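You operate a simulated robot arm through the tools that you are given. There is no shell and no other tool. Be economical: measure what you need, move in short steps, check, and stop when the job is done.

You run a simulated robot arm. Do the job below in one go: nothing can be reset, and whatever is moved stays where it is left.

JOB
Wipe the smear off the oven door, turn the heat dial off and lock the door for sea.
Fine: put the glass pad back. The oven stays cold. Set down upright: oven glass pad. What is to be rubbed or washed off counts as gone when no trace of it is left.

Only the result counts: the job must be done as asked and must still hold three seconds after the hand-in. Knocking over, shifting, dropping, spilling or breaking anything else fails it.

ROBOT AND FRAMES
A 7-joint arm with a two-finger parallel gripper on a trunk, on a base that drives. Base frame: it is fixed to the floor where the robot stands at the start and does not move with it; the origin is under the middle of the robot, x ahead of it, y to its left, z up. Units: mm, degrees, N and s.
With the tool pointing down near the work surface it reaches from about 400 to 760 mm from the robot's upright axis, wherever it stands. Its first joint turns from -143.0 to 143.0 degrees. Places, roughly: oven door [500, -400, 500]; oven door lock [500, -700, 800]; oven heat dial [500, -300, 800]; oven mode dial [500, -400, 800]; oven timer dial [500, -500, 800]. Payload 3 kg.
Tool frame: the origin (TCP) lies between the finger pads and is the grasp point; the fingertips stand 30 mm ahead of it; z points along the fingers, y is the line along which they close. Largest opening 110 mm; finger width 20, thickness 10; the body of the gripper, 48 by 112 mm, starts 55 mm behind the TCP.
Orientation is told as [roll, pitch, yaw] about the base's x, y, z axes, in that order, counted from this pose: with the fingers straight down and closing along the base's y, the tool's x points along the base's -x, its y along +y and its z along -z.

CONTROLS
- The arm moves only by the tool arm_command. Its argument "plan" is a list of rows, each a list of 6 numbers: the shift along the base's x, y, z in units of 20 mm (1.0 is 20 mm), then the turn, a rotation vector about the base's x, y, z in units of 6 degrees (1.0 is 6 degrees). In form: [[x, y, z, wx, wy, wz], ...]. A call has 1 to 10 rows; each row shifts and turns the commanded pose from where the row before left it. "hand" is the finger opening in cm, from 0 to 11, set as the call begins (left out, the last holds). A call with a number of a shift or a turn outside -1 to 1 is refused whole. Each row takes 0.2 s and may step no farther than 50 mm and 8.6 degrees from the row before; otherwise, or with a gripper value out of range, the whole call is refused. Where a pose cannot be reached the arm comes as near as it can. A force on the tool above 60 N (or 10 N above the force at the start of the call, whichever is more), or a blocked arm, ends the call early, and 0.2 s more pass. The fingers move at their own pace (about 108 mm/s each) and stop on an object; they squeeze with about 44 N. The grip force told is the motor's: it shows also when the fingers shut on nothing. Time passes only in rows, and 0.2 s behind the last, so rows that do not move let the fingers close. The reply holds the time, the measured pose of the TCP, the force on the tool along the base axes, the opening and the grip force, in the units named above and with some noise, with the torque about the TCP (base axes, N m) and any sound that the robot's microphone picked up, and new pictures: "show" is both (left out), scene, wrist or none.
- Cameras (640 x 400 px; columns grow to the right, rows downward): "scene" is now at [124.3, -39.5, 1668]; the picture's right is [-0.67, -0.75, -0.00], its down [-0.66, 0.58, -0.48] and it looks along [0.36, -0.32, -0.88] (base axes); focal length 288 px, centre (320, 200). "wrist" rides on the gripper at [72, 17, -103] in the tool frame; the picture's right is [-0.23, 0.97, 0.00], its down [-0.76, -0.18, -0.62] and it looks along [-0.61, -0.14, 0.78] (tool axes); focal length 222 px, centre (320, 200). There is no depth. A picture from a camera that has moved, and an enlarged one, comes with that camera's place and axes in the base frame and with its lens. The place of the scene camera against the robot may be out by one fixed shift of up to 12 mm in any direction.
- slide_trunk(by): slides the trunk up (or, below 0, down) by that many mm; the arm and the scene camera ride with it, the base frame stays. It gives what a move gives, with no picture.
- drive_base(legs): drives the robot by 1 to 6 legs, each [ahead, left, turn to the left] in mm, mm and degrees, along the robot's own axes; the way and the turn of a leg run together, so that a leg with both is an arc; at most 1500 mm and 180 degrees a leg. The arm and the cameras ride along, it lands a little off, and it stops where it bumps. It gives what a move gives, and a new picture of the scene camera.
- turn_head(pan, tilt): turns the head with the scene camera to pan (to the left, within 86 degrees either way) and tilt (down, from -29 to 69), counted from straight ahead of the robot. It gives what a move gives, and a new picture of the scene camera.
- inspect(camera, box): a new picture of the part [left, top, right, bottom] of that camera's present view, enlarged. It takes no simulated time.
- finish_job(): hands the job in; it is judged then, once.

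Work in short steps. Places have to be worked out from the pictures, the camera data and where the tool is seen: move nearer, look again, correct. Check each grasp and each placing, and mend what went wrong. You have 120 turns and 260 pictures in all, those below and enlarged ones among them. Open the gripper and draw the arm clear of the work before you hand the job in, unless the task says otherwise; then end with one line.

The tools are called by a JSON object that holds its "api" and its "payload". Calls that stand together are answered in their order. arm_command: Moves the arm, as the interface text tells. Its arguments: {"type":"object","properties":{"plan":{"type":"array"},"hand":{"type":"number"},"show":{"type":"string","enum":["both","scene","wrist","none"]}},"required":["plan"]} The other tools are called the same way: slide_trunk (by) slides the trunk up or down; drive_base (legs) drives the base; turn_head (pan, tilt) turns the head that bears the scene camera; inspect (camera, box) takes an enlarged picture of a part of a camera's view; finish_job () hands the job in.

At the start:

```text
clock: 0.0
tcp_pos: [378.5, -659.6, 1000.3]
tcp_rot: [0.1, 0.1, 0.0]
force: [0.2, 0.5, 0.3]
moment: [0.0, 0.0, -0.04]
finger_gap: 110.0
grasp_force: 0.1
trunk travel left (down, up): [-800.0, 90.0]
robot x, y, heading: [2.0, -0.9, 0.0]
head pan, tilt: [-41.7, 61.5]
```

scene: 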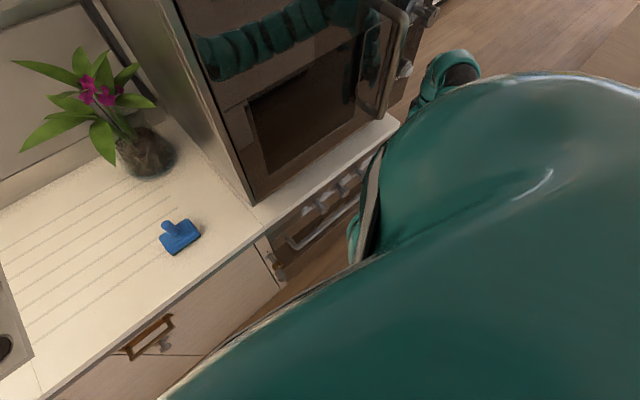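
wrist: 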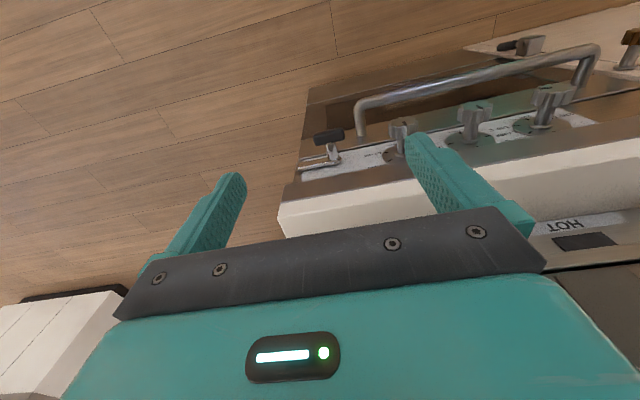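

The arm hides much of the scene; I look closer at the pad on the counter and at the oven front as seen by the wrist.

{"api": "inspect", "payload": {"camera": "scene", "box": [120, 120, 400, 295]}}

{"api": "inspect", "payload": {"camera": "wrist", "box": [270, 20, 640, 250]}}

```text
2.29 times, centred on (260, 208) of scene
camera zoom: at [124.3, -39.5, 1668.0], right [-0.67, -0.75, 0.0], down [-0.66, 0.58, -0.48], along [0.36, -0.32, -0.88], focal length 659 px, centre (457, 183)
```

zoom: 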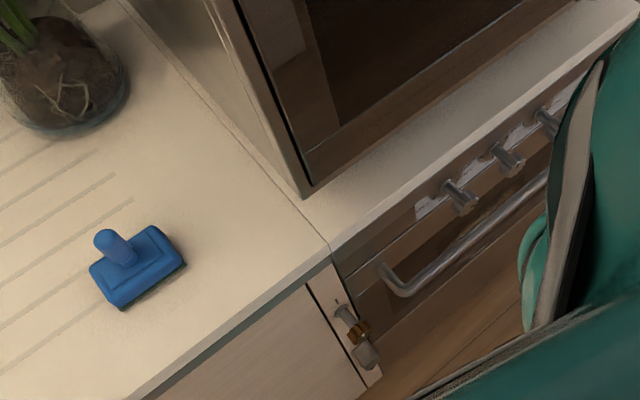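

```text
1.73 times, centred on (455, 135) of wrist
camera zoom: at [306.2, -643.1, 1102.2], right [0.23, 0.97, 0.0], down [0.76, -0.18, 0.62], along [0.61, -0.14, -0.78], focal length 384 px, centre (86, 312)
```

zoom: 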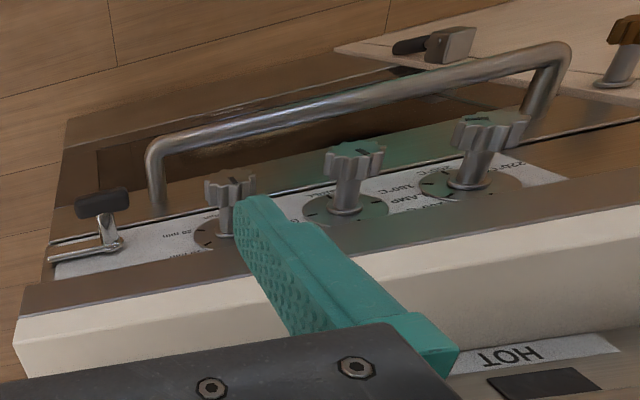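

I'll pan the head around to see the surroundings before driving.

{"api": "turn_head", "payload": {"pan": -80, "tilt": 35}}

{"api": "turn_head", "payload": {"pan": -10, "tilt": 45}}

```text
clock: 1.1
tcp_pos: [378.3, -659.9, 1000.0]
tcp_rot: [0.1, 0.0, 0.0]
force: [-0.4, 0.7, 0.1]
moment: [0.03, 0.03, 0.0]
finger_gap: 109.8
grasp_force: 0.0
trunk travel left (down, up): [-800.0, 90.0]
robot x, y, heading: [1.4, 2.0, 0.3]
head pan, tilt: [-80.0, 35.0]
camera scene: at [91.2, -83.0, 1703.9], right [-0.98, -0.17, 0.0], down [-0.1, 0.57, -0.82], along [0.14, -0.81, -0.57], focal length 288 px, centre (320, 200)
```

scene: 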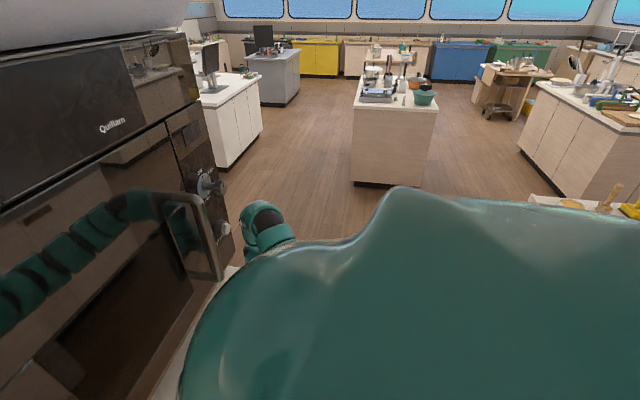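

```text
clock: 2.5
tcp_pos: [379.3, -658.6, 999.5]
tcp_rot: [0.0, 0.0, 0.0]
force: [0.3, -0.4, -0.7]
moment: [-0.01, -0.02, 0.03]
finger_gap: 110.1
grasp_force: 0.1
trunk travel left (down, up): [-800.0, 90.0]
robot x, y, heading: [1.8, -3.3, -0.1]
head pan, tilt: [-10.0, 45.0]
camera scene: at [155.9, -10.5, 1689.2], right [-0.17, -0.98, 0.0], down [-0.7, 0.12, -0.71], along [0.7, -0.12, -0.71], focal length 288 px, centre (320, 200)
```

scene: 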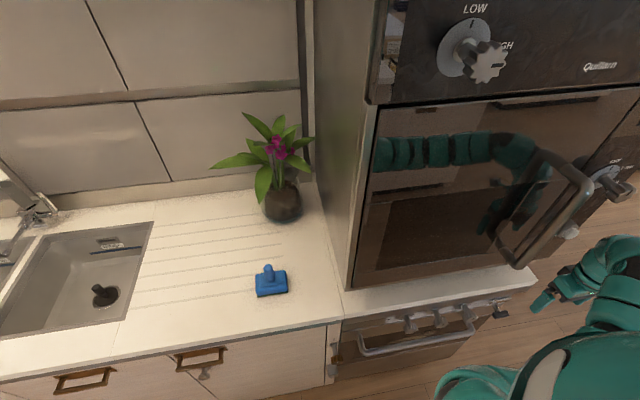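

There is free floor behind and to the right. I back off and go right to face the oven, so I can see its front.

{"api": "drive_base", "payload": {"legs": [[-250, 0, 0], [0, -350, 0]]}}

{"api": "turn_head", "payload": {"pan": 0, "tilt": 50}}

```text
clock: 6.1
tcp_pos: [90.3, -969.3, 998.9]
tcp_rot: [0.0, 0.0, -6.0]
force: [0.4, -0.4, -0.4]
moment: [0.01, -0.02, -0.02]
finger_gap: 110.0
grasp_force: 0.0
trunk travel left (down, up): [-800.0, 90.0]
robot x, y, heading: [-220.0, -275.1, -6.0]
head pan, tilt: [-10.0, 45.0]
stopped in leg 2: the robot was blocked; the commanded pose is now the measured one
camera scene: at [-65.5, -302.0, 1688.9], right [-0.28, -0.96, 0.0], down [-0.68, 0.2, -0.71], along [0.68, -0.19, -0.71], focal length 288 px, centre (320, 200)
```

scene: 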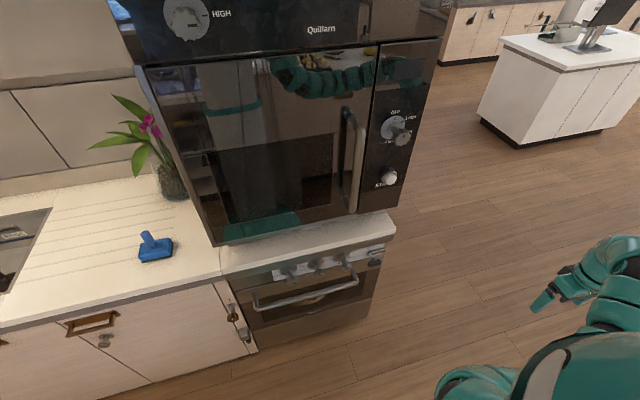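

```text
clock: 6.8
tcp_pos: [88.1, -965.7, 999.5]
tcp_rot: [0.0, 0.0, -6.0]
force: [0.3, -0.1, -0.5]
moment: [0.01, -0.03, -0.03]
finger_gap: 110.0
grasp_force: 0.1
trunk travel left (down, up): [-800.0, 90.0]
robot x, y, heading: [-221.5, -270.5, -6.0]
head pan, tilt: [0.0, 50.0]
camera scene: at [-69.0, -285.0, 1682.3], right [-0.1, -0.99, 0.0], down [-0.76, 0.08, -0.64], along [0.64, -0.07, -0.77], focal length 288 px, centre (320, 200)
```

scene: 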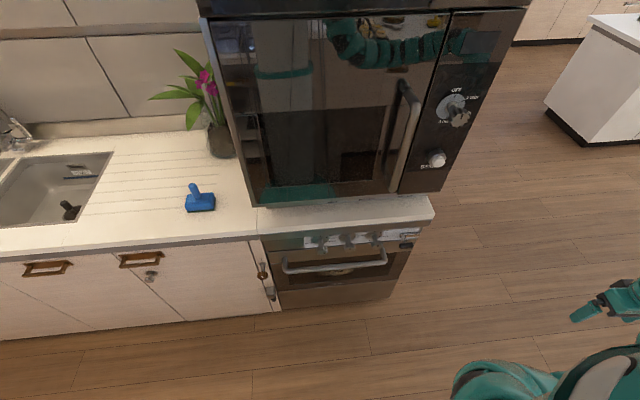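

I was bumped by something to the right; I look there.

{"api": "turn_head", "payload": {"pan": -86, "tilt": 50}}

{"api": "turn_head", "payload": {"pan": 0, "tilt": 50}}

{"api": "inspect", "payload": {"camera": "scene", "box": [240, 190, 450, 320]}}

```text
clock: 8.4
tcp_pos: [87.9, -967.6, 999.8]
tcp_rot: [0.0, 0.0, -5.9]
force: [0.1, 0.9, 0.1]
moment: [0.03, -0.01, -0.02]
finger_gap: 110.2
grasp_force: 0.0
trunk travel left (down, up): [-800.0, 90.0]
robot x, y, heading: [-222.6, -274.6, -5.8]
head pan, tilt: [-85.9, 50.0]
camera scene: at [-148.3, -354.0, 1682.3], right [-1.0, 0.03, 0.0], down [0.03, 0.77, -0.64], along [-0.02, -0.64, -0.77], focal length 288 px, centre (320, 200)
```

scene: 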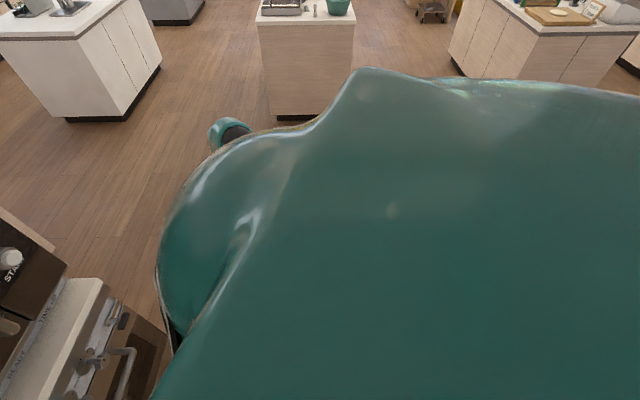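

```text
clock: 10.0
tcp_pos: [87.1, -967.2, 999.8]
tcp_rot: [0.1, 0.0, -5.9]
force: [0.4, -0.9, 0.2]
moment: [0.0, 0.01, 0.0]
finger_gap: 110.1
grasp_force: 0.1
trunk travel left (down, up): [-800.0, 90.0]
robot x, y, heading: [-223.1, -276.8, -6.3]
head pan, tilt: [0.0, 50.0]
camera scene: at [-69.2, -285.1, 1682.3], right [-0.1, -0.99, 0.0], down [-0.76, 0.08, -0.64], along [0.64, -0.07, -0.77], focal length 288 px, centre (320, 200)
```

scene: 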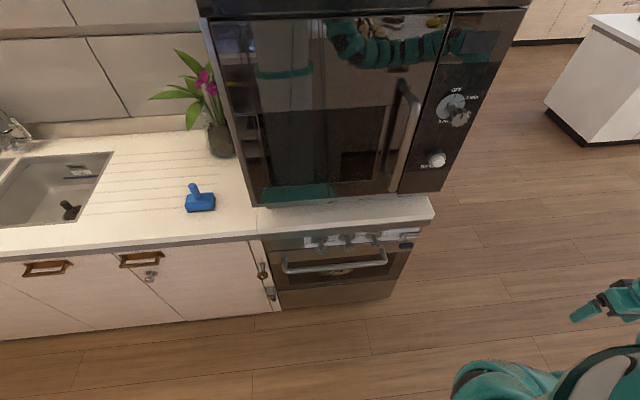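

```text
3.05 times, centred on (345, 255) of scene
camera zoom: at [-69.2, -285.1, 1682.3], right [-0.1, -0.99, 0.0], down [-0.76, 0.08, -0.64], along [0.64, -0.07, -0.77], focal length 878 px, centre (244, 32)
```

zoom: 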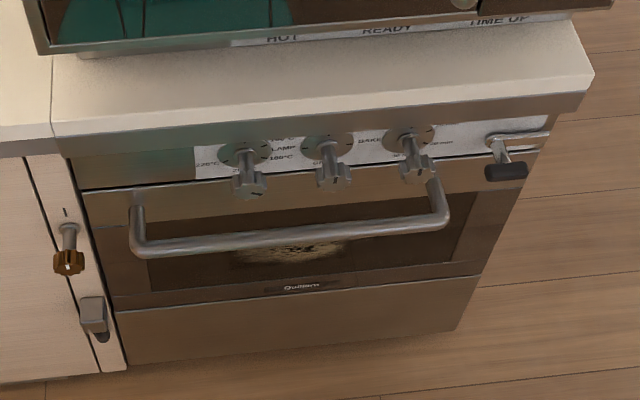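

The oven front is now seen: heat, mode and timer dials from left to right, the lock lever at the right, and the smear in the door window behind the handle. I put the pad at about (612, 60, 900), so I drive to a spot that reaches it.

{"api": "drive_base", "payload": {"legs": [[200, 0, 0], [0, 180, 6]]}}

{"api": "turn_head", "payload": {"pan": 0, "tilt": 60}}

```text
clock: 12.7
tcp_pos: [369.4, -767.9, 1001.1]
tcp_rot: [-0.1, -0.1, 0.5]
force: [0.5, 0.7, 0.8]
moment: [-0.01, 0.04, -0.01]
finger_gap: 110.4
grasp_force: 0.1
trunk travel left (down, up): [-800.0, 90.0]
robot x, y, heading: [-15.9, -113.6, 0.4]
head pan, tilt: [0.0, 50.0]
camera scene: at [138.9, -105.9, 1682.3], right [0.01, -1.0, 0.0], down [-0.77, -0.01, -0.64], along [0.64, 0.0, -0.77], focal length 288 px, centre (320, 200)
```

scene: 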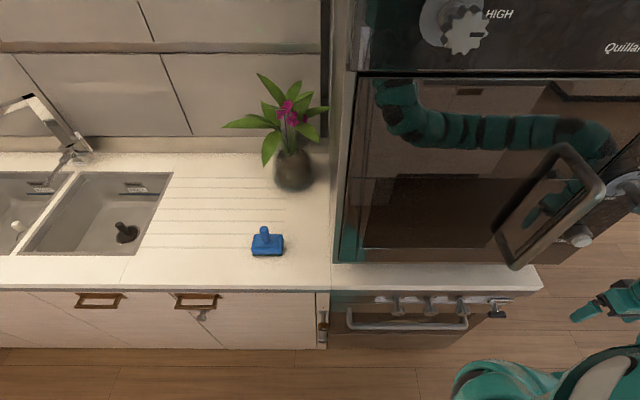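

```text
clock: 13.4
tcp_pos: [369.1, -769.0, 1000.4]
tcp_rot: [0.0, 0.0, 0.4]
force: [0.4, 0.7, -0.8]
moment: [0.0, 0.02, 0.02]
finger_gap: 109.9
grasp_force: 0.1
trunk travel left (down, up): [-800.0, 90.0]
robot x, y, heading: [-13.9, -111.7, 0.4]
head pan, tilt: [0.0, 60.0]
camera scene: at [128.7, -107.9, 1669.7], right [0.01, -1.0, 0.0], down [-0.87, -0.01, -0.5], along [0.5, 0.0, -0.87], focal length 288 px, centre (320, 200)
```

scene: 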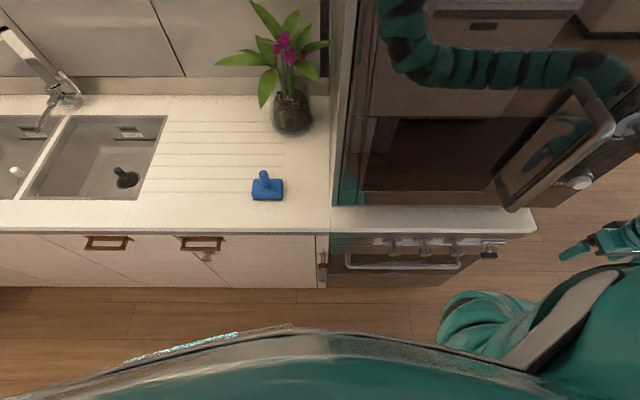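

I zoom in on the pad, and at the same time begin swinging the arm leftwards in front of the microwave.

{"api": "inspect", "payload": {"camera": "scene", "box": [230, 160, 310, 210]}}

{"api": "arm_command", "payload": {"plan": [[0, 1, 0.5, 0, 0, 0], [0, 1, 0.5, 0, 0, 0], [0, 1, 0.5, 0, 0, 0], [0, 1, 0.5, 0, 0, 0], [0, 1, 0.5, 0, 0, 0], [0, 1, 0.5, 0, 0, 0], [0, 1, 0, 0, 0, 0], [0, 1, 0, 0, 0, 0], [0, 1, 0, 0, 0, 0], [0, 1, 0, 0, 0, 0]], "show": "none"}}

{"api": "arm_command", "payload": {"plan": [[0, 1, 0, 0, 0, 0], [0, 1, 0, 0, 0, 0], [0, 1, 0, 0, 0, 0], [0, 1, 0, 0, 0, 0], [0, 1, 0, 0, 0, 0], [0, 1, 0, 0, 0, 0], [0, 1, 0, 0, 0, 0], [0, 1, 0, 0, 0, 0], [0, 1, 0, 0, 0, 0], [0, 1, 0, 0, 0, 0]], "show": "scene"}}

```text
8.00 times, centred on (270, 185) of scene
camera zoom: at [128.7, -107.9, 1669.7], right [0.01, -1.0, 0.0], down [-0.87, -0.01, -0.5], along [0.5, 0.0, -0.87], focal length 2305 px, centre (720, 320)
```

zoom: 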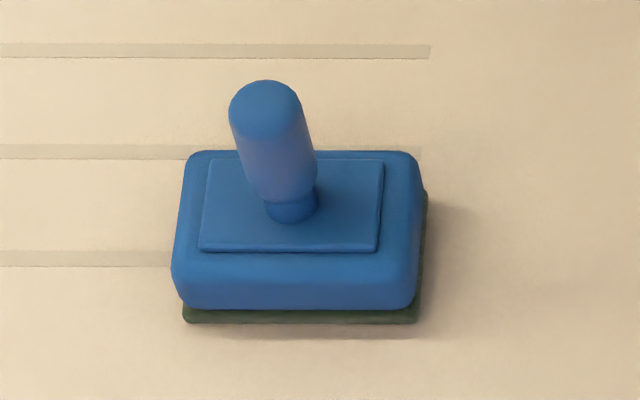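

```text
clock: 15.6
tcp_pos: [379.6, -633.4, 985.7]
tcp_rot: [-0.2, -0.2, 0.4]
force: [0.4, -0.2, -0.3]
moment: [-0.02, 0.0, 0.01]
finger_gap: 110.0
grasp_force: 0.1
out of reach, approached as far as the arm can: row 1, 2, 3, 4, 5, 6, 7
trunk travel left (down, up): [-800.0, 90.0]
robot x, y, heading: [-16.4, -112.6, 0.5]
head pan, tilt: [0.0, 60.0]
```

```text
clock: 17.8
tcp_pos: [379.8, -462.9, 987.1]
tcp_rot: [0.2, 0.3, 0.2]
force: [0.5, 0.5, -0.2]
moment: [0.02, 0.0, 0.0]
finger_gap: 109.8
grasp_force: 0.1
out of reach, approached as far as the arm can: row 9, 10
trunk travel left (down, up): [-800.0, 90.0]
robot x, y, heading: [-14.1, -111.9, 0.0]
head pan, tilt: [0.0, 60.0]
camera scene: at [128.6, -107.4, 1669.7], right [0.01, -1.0, 0.0], down [-0.87, -0.01, -0.5], along [0.5, 0.0, -0.87], focal length 288 px, centre (320, 200)
```

scene: 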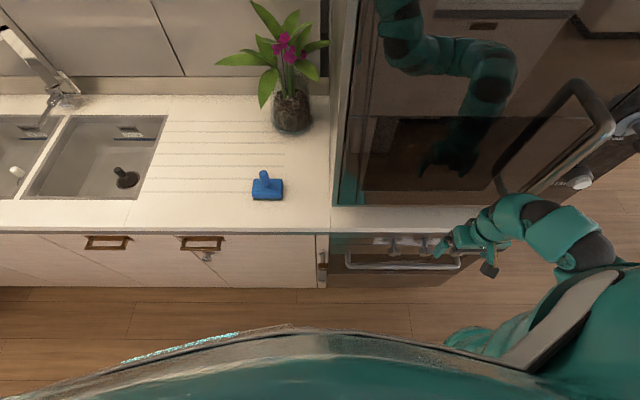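

The handle stands upright at about (598, 53), top near z 1002. I raise the trunk for clearance and continue the arm leftwards.

{"api": "slide_trunk", "payload": {"by": 90}}

{"api": "arm_command", "payload": {"plan": [[0, 1, 0, 0, 0, 0], [0, 1, 0, 0, 0, 0], [0, 1, 0, 0, 0, 0], [0, 1, 0, 0, 0, 0], [0, 1, 0, 0, 0, 0], [0, 1, 0, 0, 0, 0], [0, 1, 0, 0, 0, 0], [0, 1, 0, 0, 0, 0], [0, 1, 0, 0, 0, 0], [0, 1, 0, 0, 0, 0]], "show": "none"}}

{"api": "arm_command", "payload": {"plan": [[0, 1, 0, 0, 0, 0], [0, 1, 0, 0, 0, 0], [0, 1, 0, 0, 0, 0], [0, 1, 0, 0, 0, 0], [0, 1, 0, 0, 0, 0], [0, 1, 0, 0, 0, 0], [0, 1, 0, 0, 0, 0], [0, 1, 0, 0, 0, 0], [0, 1, 0, 0, 0, 0], [0, 1, 0, 0, 0, 0]], "show": "scene"}}

```text
clock: 19.1
tcp_pos: [381.1, -464.1, 1076.5]
tcp_rot: [0.2, 0.3, 0.3]
force: [-0.5, 0.3, -0.6]
moment: [0.03, 0.01, 0.03]
finger_gap: 109.9
grasp_force: 0.0
trunk travel left (down, up): [-890.0, 0.0]
robot x, y, heading: [-16.5, -113.2, 0.3]
head pan, tilt: [0.0, 60.0]
```

```text
clock: 21.3
tcp_pos: [382.1, -455.4, 1076.7]
tcp_rot: [0.5, 0.4, 0.3]
force: [-0.2, 0.6, -0.9]
moment: [-0.02, 0.02, 0.03]
finger_gap: 110.3
grasp_force: 0.1
out of reach, approached as far as the arm can: row 1, 2, 3, 4, 5, 6, 7, 8, 9, 10
trunk travel left (down, up): [-890.0, 0.0]
robot x, y, heading: [-18.5, -110.9, 0.4]
head pan, tilt: [0.0, 60.0]
```

```text
clock: 23.5
tcp_pos: [382.4, -455.9, 1077.2]
tcp_rot: [0.4, 0.5, 0.3]
force: [0.7, 0.6, -0.8]
moment: [-0.01, 0.0, 0.01]
finger_gap: 109.7
grasp_force: 0.2
out of reach, approached as far as the arm can: row 1, 2, 3, 4, 5, 6, 7, 8, 9, 10
trunk travel left (down, up): [-890.0, 0.0]
robot x, y, heading: [-15.3, -110.0, 0.4]
head pan, tilt: [0.0, 60.0]
camera scene: at [128.5, -107.5, 1759.7], right [0.01, -1.0, 0.0], down [-0.87, -0.01, -0.5], along [0.5, 0.0, -0.87], focal length 288 px, centre (320, 200)
```

scene: 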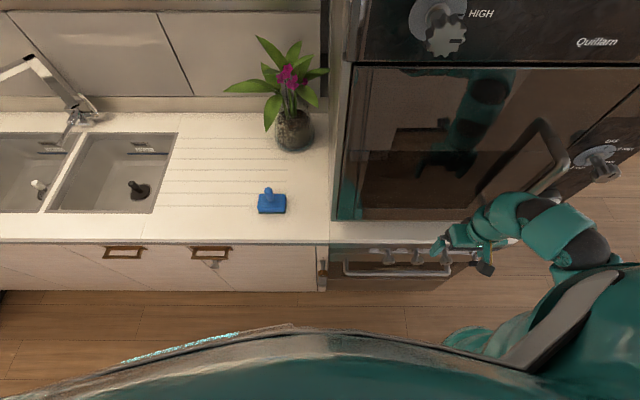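

The arm is stopped by its own limits there, so I bring it over by backing the base off and turning it instead.

{"api": "drive_base", "payload": {"legs": [[-170, 0, 0], [0, 0, 50]]}}

{"api": "turn_head", "payload": {"pan": -40, "tilt": 55}}

```text
clock: 27.2
tcp_pos: [333.6, -36.4, 1076.3]
tcp_rot: [0.5, 0.5, 49.5]
force: [-0.4, 0.2, 0.3]
moment: [-0.02, -0.01, -0.02]
finger_gap: 110.1
grasp_force: 0.0
trunk travel left (down, up): [-890.0, 0.0]
robot x, y, heading: [-186.8, -115.0, 49.5]
head pan, tilt: [0.0, 60.0]
camera scene: at [-94.6, 2.8, 1759.7], right [0.76, -0.65, 0.0], down [-0.56, -0.66, -0.5], along [0.32, 0.38, -0.87], focal length 288 px, centre (320, 200)
```

scene: 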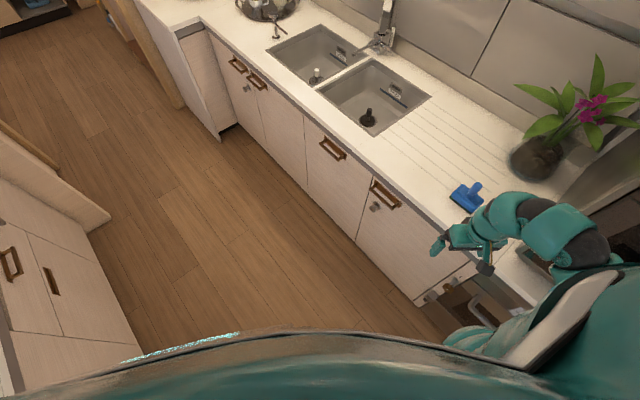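

```text
clock: 28.2
tcp_pos: [333.8, -36.8, 1077.6]
tcp_rot: [0.3, 0.5, 49.5]
force: [0.1, -0.9, 0.0]
moment: [-0.01, 0.0, 0.02]
finger_gap: 109.9
grasp_force: 0.0
trunk travel left (down, up): [-890.0, 0.0]
robot x, y, heading: [-187.3, -114.9, 49.6]
head pan, tilt: [-40.0, 55.0]
camera scene: at [-66.7, -36.0, 1765.7], right [0.17, -0.99, 0.0], down [-0.81, -0.14, -0.57], along [0.57, 0.1, -0.82], focal length 288 px, centre (320, 200)
```

scene: 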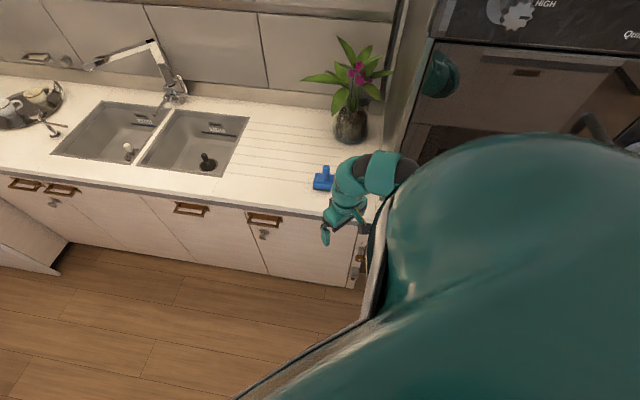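

Now I drive nearer with the arm ahead, then finish with the arm.

{"api": "drive_base", "payload": {"legs": [[130, -80, 0]]}}

{"api": "arm_command", "payload": {"plan": [[0, 0, 0, 0, 0, -1], [0, 0, 0, 0, 0, -1], [0, 0, 0, 0, 0, -1], [0, 0, 0, 0, 0, -1], [0, 0, 0, 0, 0, -1], [0, 0, 0, 0, 0, -1], [0, 0, 0, 0, 0, -1], [0, 0, 0, 0, 0, -1]], "show": "both"}}

```text
clock: 29.6
tcp_pos: [481.9, 11.1, 1075.9]
tcp_rot: [0.4, 0.6, 49.5]
force: [-0.2, 0.3, -0.3]
moment: [-0.03, 0.0, -0.04]
finger_gap: 109.9
grasp_force: 0.0
trunk travel left (down, up): [-890.0, 0.0]
robot x, y, heading: [-35.8, -65.7, 49.6]
head pan, tilt: [-40.0, 55.0]
camera scene: at [82.4, 11.4, 1765.6], right [0.17, -0.99, 0.0], down [-0.81, -0.14, -0.57], along [0.56, 0.1, -0.82], focal length 288 px, centre (320, 200)
```

scene: 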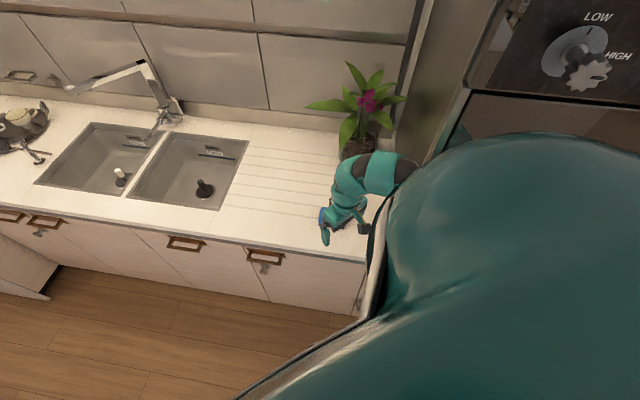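

```text
clock: 31.4
tcp_pos: [481.1, 11.7, 1076.9]
tcp_rot: [0.4, 0.6, 1.4]
force: [0.2, 0.6, -0.9]
moment: [0.0, -0.03, 0.0]
finger_gap: 110.2
grasp_force: 0.0
trunk travel left (down, up): [-890.0, 0.0]
robot x, y, heading: [-40.5, -62.6, 49.5]
head pan, tilt: [-40.0, 55.0]
camera scene: at [80.6, 10.8, 1765.7], right [0.17, -0.99, 0.0], down [-0.81, -0.14, -0.57], along [0.57, 0.1, -0.82], focal length 288 px, centre (320, 200)
camera wrist: at [408.9, 24.1, 1180.0], right [0.2, 0.98, 0.0], down [0.77, -0.16, 0.61], along [0.6, -0.12, -0.79], focal length 222 px, centre (320, 200)
```

scene: 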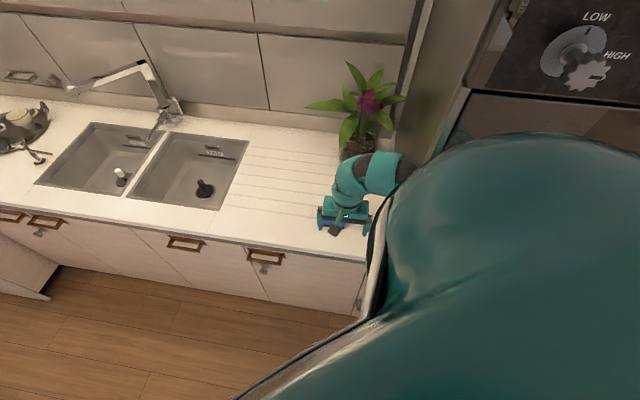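
wrist: 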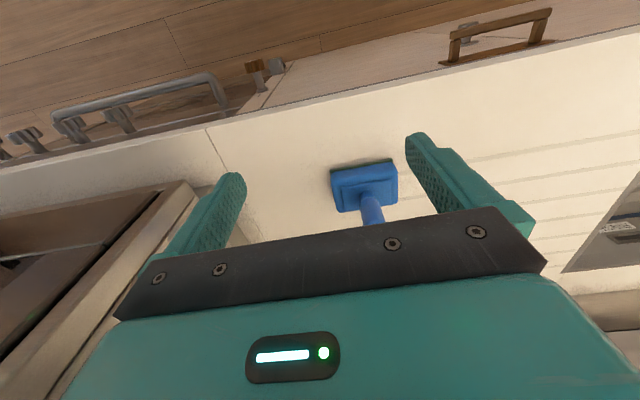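

The wrist view puts the handle at about (602, 55). I move over it at height.

{"api": "arm_command", "payload": {"plan": [[1, 0.35, 0, 0, 0, 0], [1, 0.35, 0, 0, 0, 0], [1, 0.35, 0, 0, 0, 0], [1, 0.35, 0, 0, 0, 0], [1, 0.35, 0, 0, 0, 0], [0.95, 0.4, 0, 0, 0, 0]]}}

```text
clock: 32.8
tcp_pos: [596.7, 55.3, 1077.4]
tcp_rot: [0.3, 0.3, 1.6]
force: [-0.3, -0.2, -0.5]
moment: [0.02, -0.01, 0.02]
finger_gap: 110.1
grasp_force: 0.1
trunk travel left (down, up): [-890.0, 0.0]
robot x, y, heading: [-38.4, -67.7, 49.7]
head pan, tilt: [-40.0, 55.0]
camera scene: at [76.2, 14.7, 1765.9], right [0.17, -0.99, 0.0], down [-0.81, -0.14, -0.58], along [0.57, 0.09, -0.82], focal length 288 px, centre (320, 200)
camera wrist: at [523.7, 68.6, 1180.1], right [0.2, 0.98, 0.01], down [0.77, -0.16, 0.62], along [0.61, -0.12, -0.78], focal length 222 px, centre (320, 200)
```

scene: 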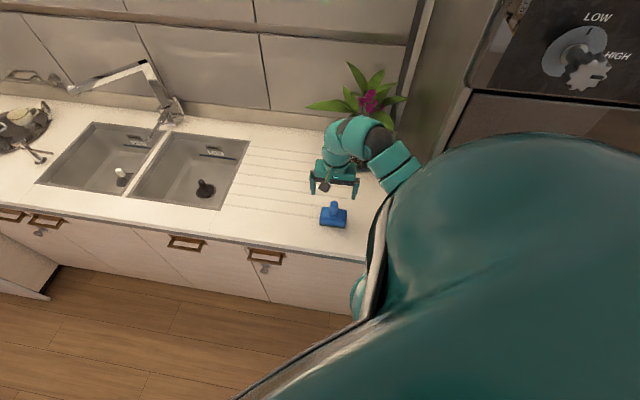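
wrist: 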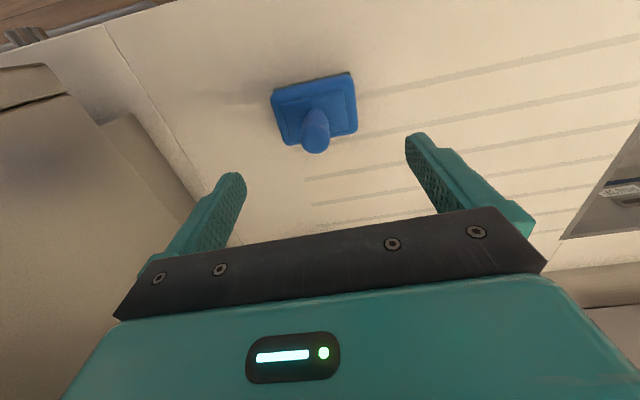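

Handle confirmed near (597, 49). I descend around it.

{"api": "arm_command", "payload": {"plan": [[0, -0.3, -0.5, 0, 0, -0.25], [0, 0, -1, 0, 0, 0], [0, 0, -1, 0, 0, 0], [0, 0, -1, 0, 0, 0]]}}

```text
clock: 33.8
tcp_pos: [598.8, 47.2, 1007.3]
tcp_rot: [0.3, 0.4, 0.0]
force: [-0.3, 0.5, 0.8]
moment: [-0.01, -0.02, 0.04]
finger_gap: 110.0
grasp_force: 0.1
trunk travel left (down, up): [-890.0, 0.0]
robot x, y, heading: [-37.6, -68.8, 49.4]
head pan, tilt: [-40.0, 55.0]
camera scene: at [80.2, 10.7, 1765.7], right [0.17, -0.99, 0.0], down [-0.81, -0.14, -0.57], along [0.57, 0.1, -0.82], focal length 288 px, centre (320, 200)
camera wrist: at [527.1, 62.8, 1109.7], right [0.23, 0.97, 0.0], down [0.77, -0.18, 0.62], along [0.6, -0.14, -0.79], focal length 222 px, centre (320, 200)
```

scene: 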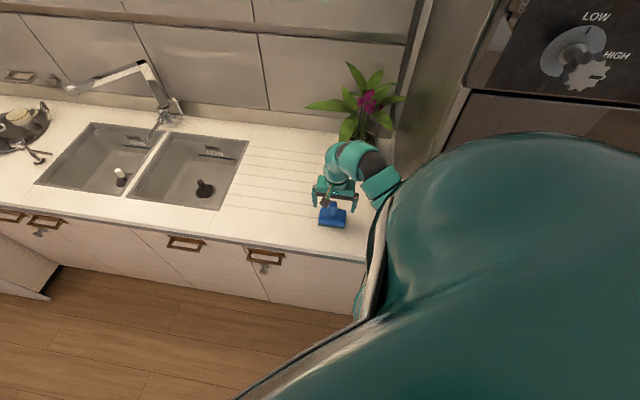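
wrist: 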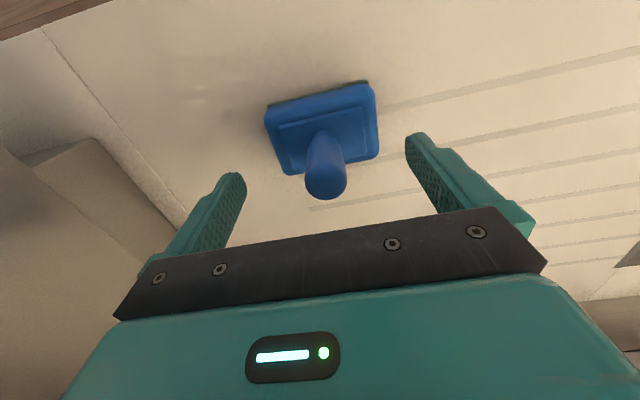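

Aligned; I descend the last 40 mm and close.

{"api": "arm_command", "payload": {"plan": [[0, 0, -1, 0, 0, 0], [0, 0, -1, 0, 0, 0]], "show": "none"}}

{"api": "arm_command", "payload": {"plan": [[0, 0, 0, 0, 0, 0], [0, 0, 0, 0, 0, 0], [0, 0, 0, 0, 0, 0], [0, 0, 0, 0, 0, 0]], "hand": 0, "show": "wrist"}}

```text
clock: 34.4
tcp_pos: [598.4, 49.1, 966.6]
tcp_rot: [0.3, 0.4, -0.2]
force: [-0.6, -0.2, 0.4]
moment: [0.0, -0.02, -0.04]
finger_gap: 109.9
grasp_force: 0.0
trunk travel left (down, up): [-890.0, 0.0]
robot x, y, heading: [-40.4, -63.2, 49.6]
head pan, tilt: [-40.0, 55.0]
```

```text
clock: 35.4
tcp_pos: [597.8, 49.8, 967.2]
tcp_rot: [0.4, 0.3, 0.1]
force: [-0.2, 9.0, 16.7]
moment: [-0.13, -0.07, -0.05]
finger_gap: 24.3
grasp_force: 43.8
trunk travel left (down, up): [-890.0, 0.0]
robot x, y, heading: [-39.7, -66.3, 49.6]
head pan, tilt: [-40.0, 55.0]
camera wrist: at [525.8, 65.6, 1070.6], right [0.23, 0.97, 0.01], down [0.77, -0.18, 0.62], along [0.6, -0.13, -0.79], focal length 222 px, centre (320, 200)
```

wrist: 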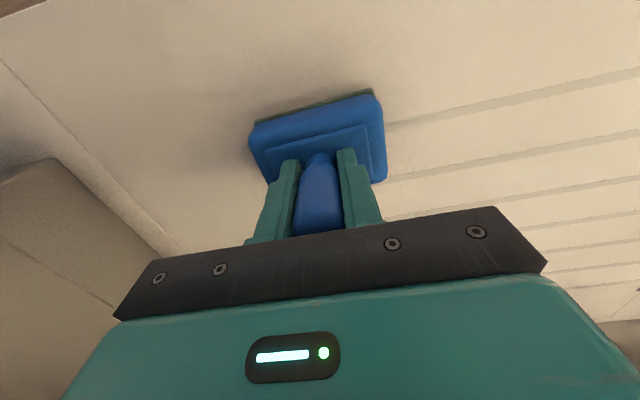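

Gripped the handle (24 mm). I lift it straight up, then back off along the counter-normal.

{"api": "arm_command", "payload": {"plan": [[0, 0, 1, 0, 0, 0], [0, 0, 1, 0, 0, 0], [0, 0, 1, 0, 0, 0], [0, 0, 1, 0, 0, 0]], "show": "wrist"}}

{"api": "arm_command", "payload": {"plan": [[-1, 0, 0, 0, 0, 0], [-1, 0, 0, 0, 0, 0], [-1, 0, 0, 0, 0, 0], [-1, 0, 0, 0, 0, 0], [-1, 0, 0, 0, 0, 0]], "show": "none"}}

```text
clock: 36.4
tcp_pos: [597.9, 48.3, 1048.4]
tcp_rot: [0.3, 0.4, 0.0]
force: [-0.3, -0.2, -0.1]
moment: [-0.03, -0.01, 0.02]
finger_gap: 24.6
grasp_force: 44.2
trunk travel left (down, up): [-890.0, 0.0]
robot x, y, heading: [-39.6, -66.1, 49.7]
head pan, tilt: [-40.0, 55.0]
camera wrist: at [525.3, 64.0, 1150.7], right [0.23, 0.97, 0.0], down [0.77, -0.18, 0.62], along [0.6, -0.14, -0.79], focal length 222 px, centre (320, 200)
```

wrist: 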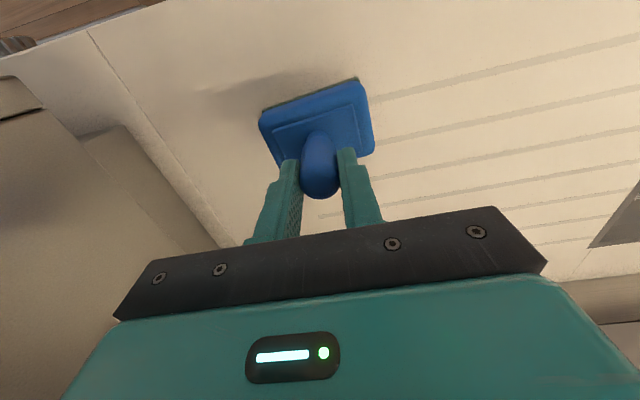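

```text
clock: 37.6
tcp_pos: [498.7, 48.3, 1046.9]
tcp_rot: [0.4, 0.4, 0.0]
force: [0.0, 0.3, -0.4]
moment: [0.0, 0.01, 0.01]
finger_gap: 24.2
grasp_force: 44.1
trunk travel left (down, up): [-890.0, 0.0]
robot x, y, heading: [-40.4, -66.8, 49.7]
head pan, tilt: [-40.0, 55.0]
```

The pad looked farther out after the lift; I check whether it is held.

{"api": "inspect", "payload": {"camera": "wrist", "box": [160, 40, 480, 240]}}

{"api": "inspect", "payload": {"camera": "scene", "box": [260, 120, 420, 260]}}

```text
2.00 times, centred on (320, 140) of wrist
camera zoom: at [427.4, 63.0, 1150.2], right [0.23, 0.97, 0.01], down [0.77, -0.18, 0.62], along [0.6, -0.14, -0.79], focal length 444 px, centre (320, 320)
```

zoom: 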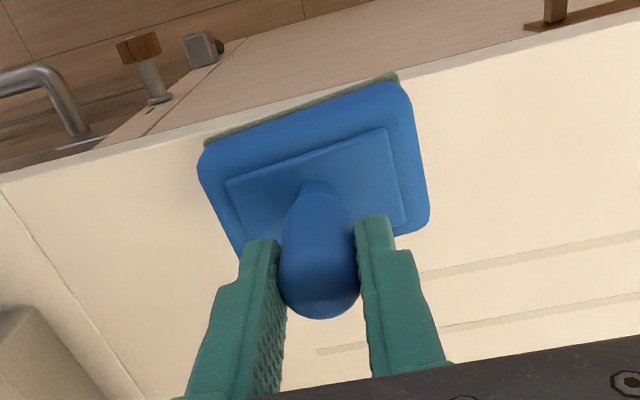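

```text
2.86 times, centred on (340, 190) of scene
camera zoom: at [80.1, 10.8, 1765.8], right [0.17, -0.99, 0.0], down [-0.81, -0.14, -0.57], along [0.57, 0.1, -0.82], focal length 823 px, centre (263, 229)
```

zoom: 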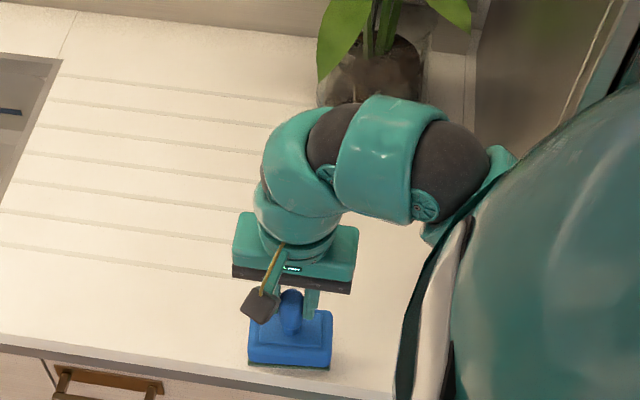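

The pad is held (it moved along, riding a little lower in the fingers). I back off and turn the robot to square with the oven.

{"api": "drive_base", "payload": {"legs": [[-104, 122, 0], [0, 0, -49.6]]}}

{"api": "turn_head", "payload": {"pan": -15, "tilt": 55}}

```text
clock: 41.3
tcp_pos: [241.7, -396.7, 1046.4]
tcp_rot: [0.3, 0.5, -48.6]
force: [1.1, 0.2, 0.1]
moment: [0.03, 0.03, -0.01]
finger_gap: 24.7
grasp_force: 44.2
trunk travel left (down, up): [-890.0, 0.0]
robot x, y, heading: [-194.9, -66.4, 0.9]
head pan, tilt: [-40.0, 55.0]
camera scene: at [-66.8, -107.9, 1765.8], right [-0.63, -0.78, 0.0], down [-0.64, 0.52, -0.57], along [0.45, -0.36, -0.82], focal length 288 px, centre (320, 200)
```

scene: 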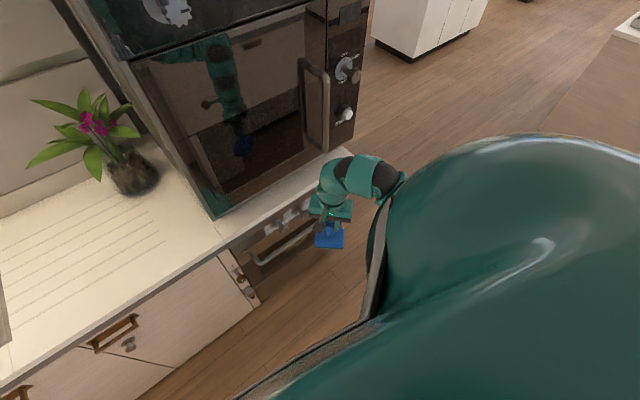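

```text
clock: 42.1
tcp_pos: [243.1, -395.6, 1046.3]
tcp_rot: [0.4, 0.5, -48.6]
force: [-0.4, 0.2, -0.8]
moment: [0.01, 0.02, 0.0]
finger_gap: 24.5
grasp_force: 44.6
trunk travel left (down, up): [-890.0, 0.0]
robot x, y, heading: [-202.2, -69.9, 1.1]
head pan, tilt: [-15.0, 55.0]
camera scene: at [-52.7, -79.9, 1765.7], right [-0.24, -0.97, 0.0], down [-0.79, 0.2, -0.57], along [0.56, -0.14, -0.82], focal length 288 px, centre (320, 200)
```

scene: 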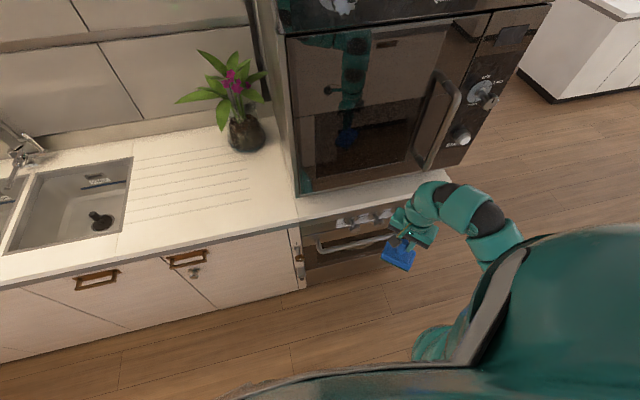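

I rotate the tool back to yaw 0 and then begin pitching it to point at the oven.

{"api": "arm_command", "payload": {"plan": [[0, 0, 0, 0, 0, 1], [0, 0, 0, 0, 0, 1], [0, 0, 0, 0, 0, 1], [0, 0, 0, 0, 0, 1], [0, 0, 0, 0, 0, 1], [0, 0, 0, 0, 0, 1], [0, 0, 0, 0, 0, 1], [0, 0, 0, 0, 0, 1], [0, 0, 0, 0, 0, 0.1]], "show": "none"}}

{"api": "arm_command", "payload": {"plan": [[0, 0, 0, 0, -1, 0], [0, 0, 0, 0, -1, 0], [0, 0, 0, 0, -1, 0], [0, 0, 0, 0, -1, 0], [0, 0, 0, 0, -1, 0], [0, 0, 0, 0, -1, 0], [0, 0, 0, 0, -1, 0], [0, 0, 0, 0, -1, 0]], "show": "scene"}}

```text
clock: 44.1
tcp_pos: [242.2, -395.4, 1046.4]
tcp_rot: [0.4, 0.5, 0.0]
force: [-0.1, 0.4, -0.9]
moment: [0.01, 0.04, 0.01]
finger_gap: 24.8
grasp_force: 43.6
trunk travel left (down, up): [-890.0, 0.0]
robot x, y, heading: [-199.4, -67.4, 0.9]
head pan, tilt: [-15.0, 55.0]
```

```text
clock: 46.0
tcp_pos: [266.3, -413.3, 1030.3]
tcp_rot: [0.3, -47.6, 0.0]
force: [-0.2, 0.0, 0.5]
moment: [0.0, 0.03, 0.02]
finger_gap: 24.6
grasp_force: 43.4
out of reach, approached as far as the arm can: row 3, 4, 5
trunk travel left (down, up): [-890.0, 0.0]
robot x, y, heading: [-196.6, -65.3, 0.9]
head pan, tilt: [-15.0, 55.0]
camera scene: at [-53.3, -79.4, 1765.8], right [-0.24, -0.97, 0.0], down [-0.79, 0.2, -0.57], along [0.56, -0.14, -0.82], focal length 288 px, centre (320, 200)
```

scene: 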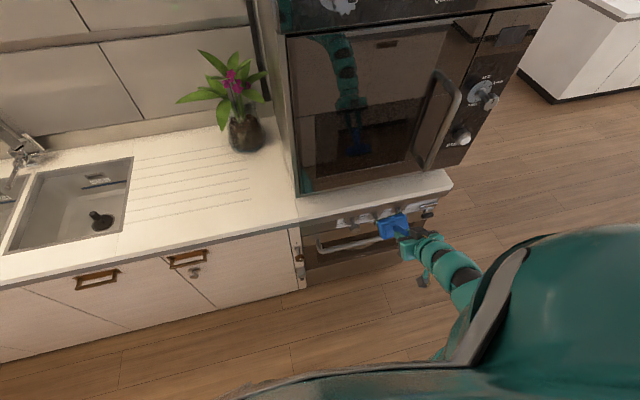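

Works well; I finish the pitch to horizontal.

{"api": "arm_command", "payload": {"plan": [[0.5, 0, 0, 0, -1, 0], [0.5, 0, 0, 0, -1, 0], [0.5, 0, 0, 0, -1, 0], [0, 0, 0, 0, -1, 0], [0, 0, 0, 0, -1, 0], [0, 0, 0, 0, -1, 0], [0, 0, 0, 0, -1, 0]], "show": "wrist"}}

{"api": "slide_trunk", "payload": {"by": -400}}

{"api": "arm_command", "payload": {"plan": [[0, 0, 0, 0, 0, 0]], "show": "both"}}

```text
clock: 47.5
tcp_pos: [297.1, -414.6, 1030.3]
tcp_rot: [7.8, -89.7, -7.6]
force: [-0.3, -0.2, 0.0]
moment: [0.02, 0.04, 0.02]
finger_gap: 24.5
grasp_force: 43.9
trunk travel left (down, up): [-890.0, 0.0]
robot x, y, heading: [-197.8, -67.1, 0.7]
head pan, tilt: [-15.0, 55.0]
camera wrist: at [192.5, -399.2, 957.7], right [0.0, 0.97, 0.23], down [-0.62, -0.18, 0.77], along [0.79, -0.14, 0.6], focal length 222 px, centre (320, 200)
```

wrist: 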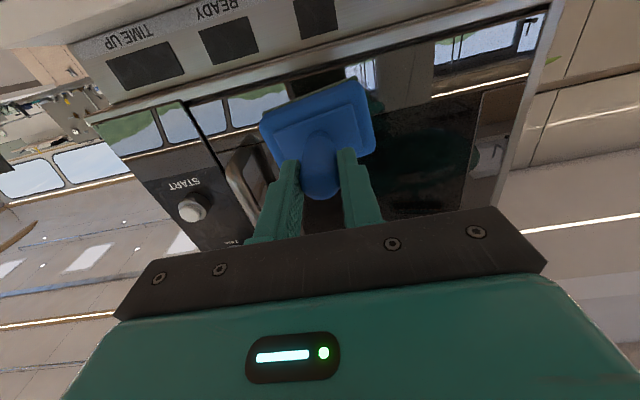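

```text
clock: 51.4
tcp_pos: [296.7, -413.1, 631.1]
tcp_rot: [5.8, -89.5, -5.5]
force: [0.4, 0.1, -0.1]
moment: [-0.01, 0.06, 0.02]
finger_gap: 24.4
grasp_force: 44.7
trunk travel left (down, up): [-490.0, 400.0]
robot x, y, heading: [-197.7, -62.0, 1.0]
head pan, tilt: [-15.0, 55.0]
```

```text
clock: 51.8
tcp_pos: [296.6, -414.1, 631.0]
tcp_rot: [6.1, -89.5, -5.7]
force: [-0.2, 0.5, 0.3]
moment: [-0.01, 0.05, -0.01]
finger_gap: 24.3
grasp_force: 43.9
trunk travel left (down, up): [-490.0, 400.0]
robot x, y, heading: [-196.8, -65.5, 1.1]
head pan, tilt: [-15.0, 55.0]
camera scene: at [-52.7, -79.7, 1365.8], right [-0.24, -0.97, 0.0], down [-0.79, 0.2, -0.57], along [0.56, -0.14, -0.82], focal length 288 px, centre (320, 200)
camera wrist: at [192.7, -398.6, 558.2], right [0.0, 0.97, 0.23], down [-0.62, -0.18, 0.77], along [0.79, -0.14, 0.6], focal length 222 px, centre (320, 200)
```

scene: 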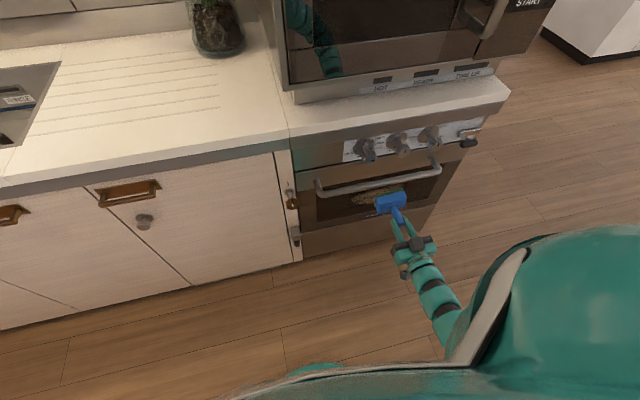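
wrist: 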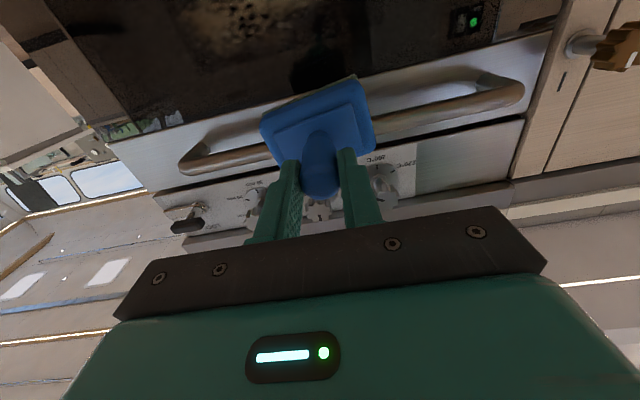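

The smear lies below the handle bar. I lower further for a straight-on look.

{"api": "slide_trunk", "payload": {"by": -150}}

{"api": "arm_command", "payload": {"plan": [[0, 0, 0, 0, 0, 0]], "show": "both"}}

{"api": "inspect", "payload": {"camera": "scene", "box": [280, 80, 520, 230]}}

```text
clock: 53.5
tcp_pos: [297.0, -414.1, 481.7]
tcp_rot: [6.1, -89.5, -5.8]
force: [0.7, 0.0, -1.0]
moment: [-0.02, 0.01, -0.01]
finger_gap: 24.5
grasp_force: 43.8
trunk travel left (down, up): [-340.0, 550.0]
robot x, y, heading: [-200.6, -69.2, 0.9]
head pan, tilt: [-15.0, 55.0]
```

```text
clock: 53.9
tcp_pos: [297.0, -414.3, 481.4]
tcp_rot: [6.3, -89.4, -5.8]
force: [-0.2, 0.2, -0.2]
moment: [-0.02, 0.01, -0.04]
finger_gap: 24.4
grasp_force: 44.0
trunk travel left (down, up): [-340.0, 550.0]
robot x, y, heading: [-199.6, -69.5, 0.7]
head pan, tilt: [-15.0, 55.0]
camera scene: at [-52.7, -79.7, 1215.8], right [-0.24, -0.97, 0.0], down [-0.79, 0.2, -0.57], along [0.56, -0.14, -0.82], focal length 288 px, centre (320, 200)
camera wrist: at [192.7, -398.6, 408.2], right [0.0, 0.97, 0.23], down [-0.62, -0.18, 0.77], along [0.79, -0.14, 0.6], focal length 222 px, centre (320, 200)
```

scene: 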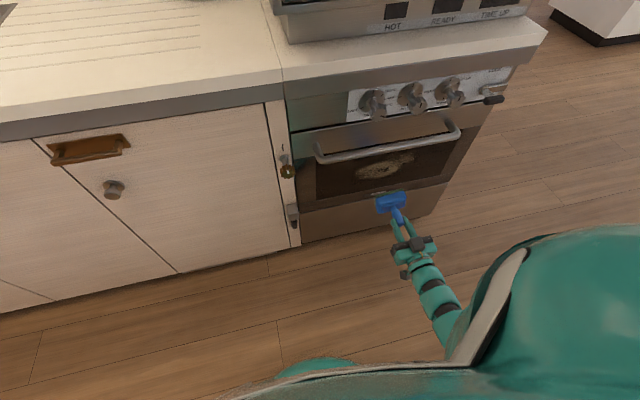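
wrist: 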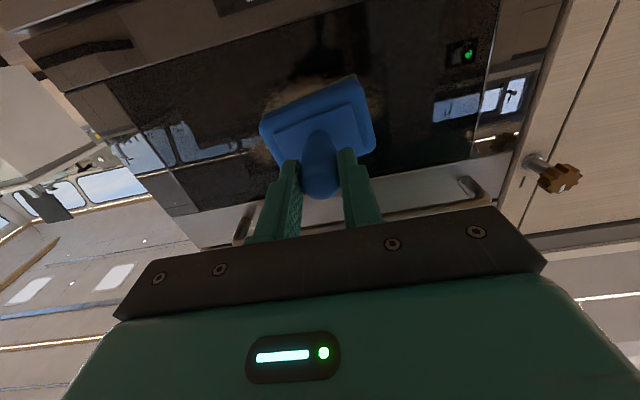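

```text
2.67 times, centred on (400, 155) of scene
camera zoom: at [-52.7, -79.7, 1215.8], right [-0.24, -0.97, 0.0], down [-0.79, 0.2, -0.57], along [0.56, -0.14, -0.82], focal length 768 px, centre (107, 320)
```

zoom: 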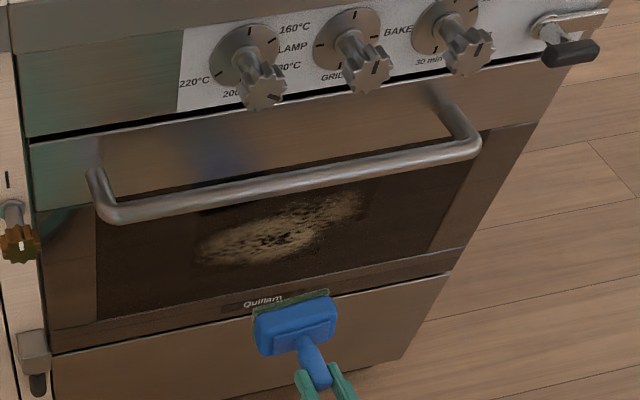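

Smear spans about y −320…−555, z 470…590 on the glass, below the bar (z≈665). I raise to z≈530 and advance towards the glass.

{"api": "arm_command", "payload": {"plan": [[0.5, 0, 1, 0, 0, 0], [0.5, 0, 1, 0, 0, 0], [1, 0, 0.4, 0, 0, 0], [1, 0, 0, 0, 0, 0], [1, 0, 0, 0, 0, 0]], "show": "scene"}}

{"api": "inspect", "payload": {"camera": "scene", "box": [280, 80, 520, 230]}}

```text
clock: 55.1
tcp_pos: [377.7, -414.0, 528.4]
tcp_rot: [11.5, -89.7, -11.1]
force: [-0.5, -0.5, -0.8]
moment: [0.01, 0.06, 0.01]
finger_gap: 24.5
grasp_force: 44.2
trunk travel left (down, up): [-340.0, 550.0]
robot x, y, heading: [-199.4, -67.0, 1.0]
head pan, tilt: [-15.0, 55.0]
camera scene: at [-52.7, -79.8, 1215.7], right [-0.24, -0.97, 0.0], down [-0.79, 0.2, -0.57], along [0.56, -0.14, -0.82], focal length 288 px, centre (320, 200)
```

scene: 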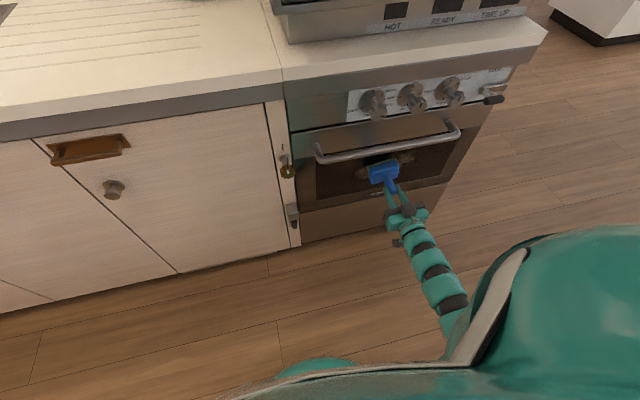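

```text
2.67 times, centred on (400, 155) of scene
camera zoom: at [-52.7, -79.8, 1215.7], right [-0.24, -0.97, 0.0], down [-0.79, 0.2, -0.57], along [0.56, -0.14, -0.82], focal length 768 px, centre (107, 320)
```

zoom: 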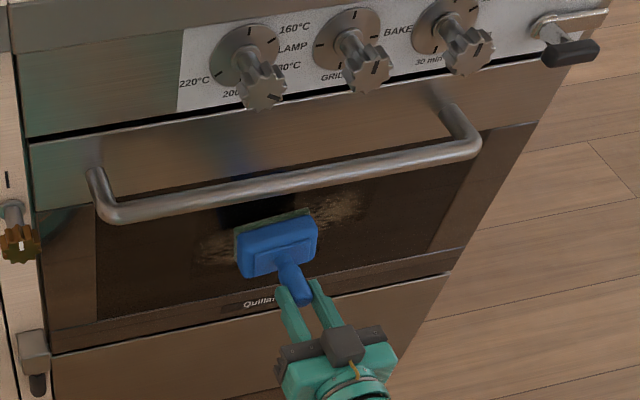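

Nicely aligned with the smear. I advance in small steps until contact.

{"api": "arm_command", "payload": {"plan": [[0.25, 0, 0, 0, 0, 0], [0.25, 0, 0, 0, 0, 0], [0.25, 0, 0, 0, 0, 0], [0.25, 0, 0, 0, 0, 0]], "show": "none"}}

```text
clock: 56.1
tcp_pos: [394.9, -416.3, 527.0]
tcp_rot: [9.1, -89.3, -8.9]
force: [-36.3, 0.7, -1.3]
moment: [0.13, -0.52, 0.06]
finger_gap: 24.2
grasp_force: 44.4
trunk travel left (down, up): [-340.0, 550.0]
robot x, y, heading: [-201.5, -68.5, 0.8]
head pan, tilt: [-15.0, 55.0]
```

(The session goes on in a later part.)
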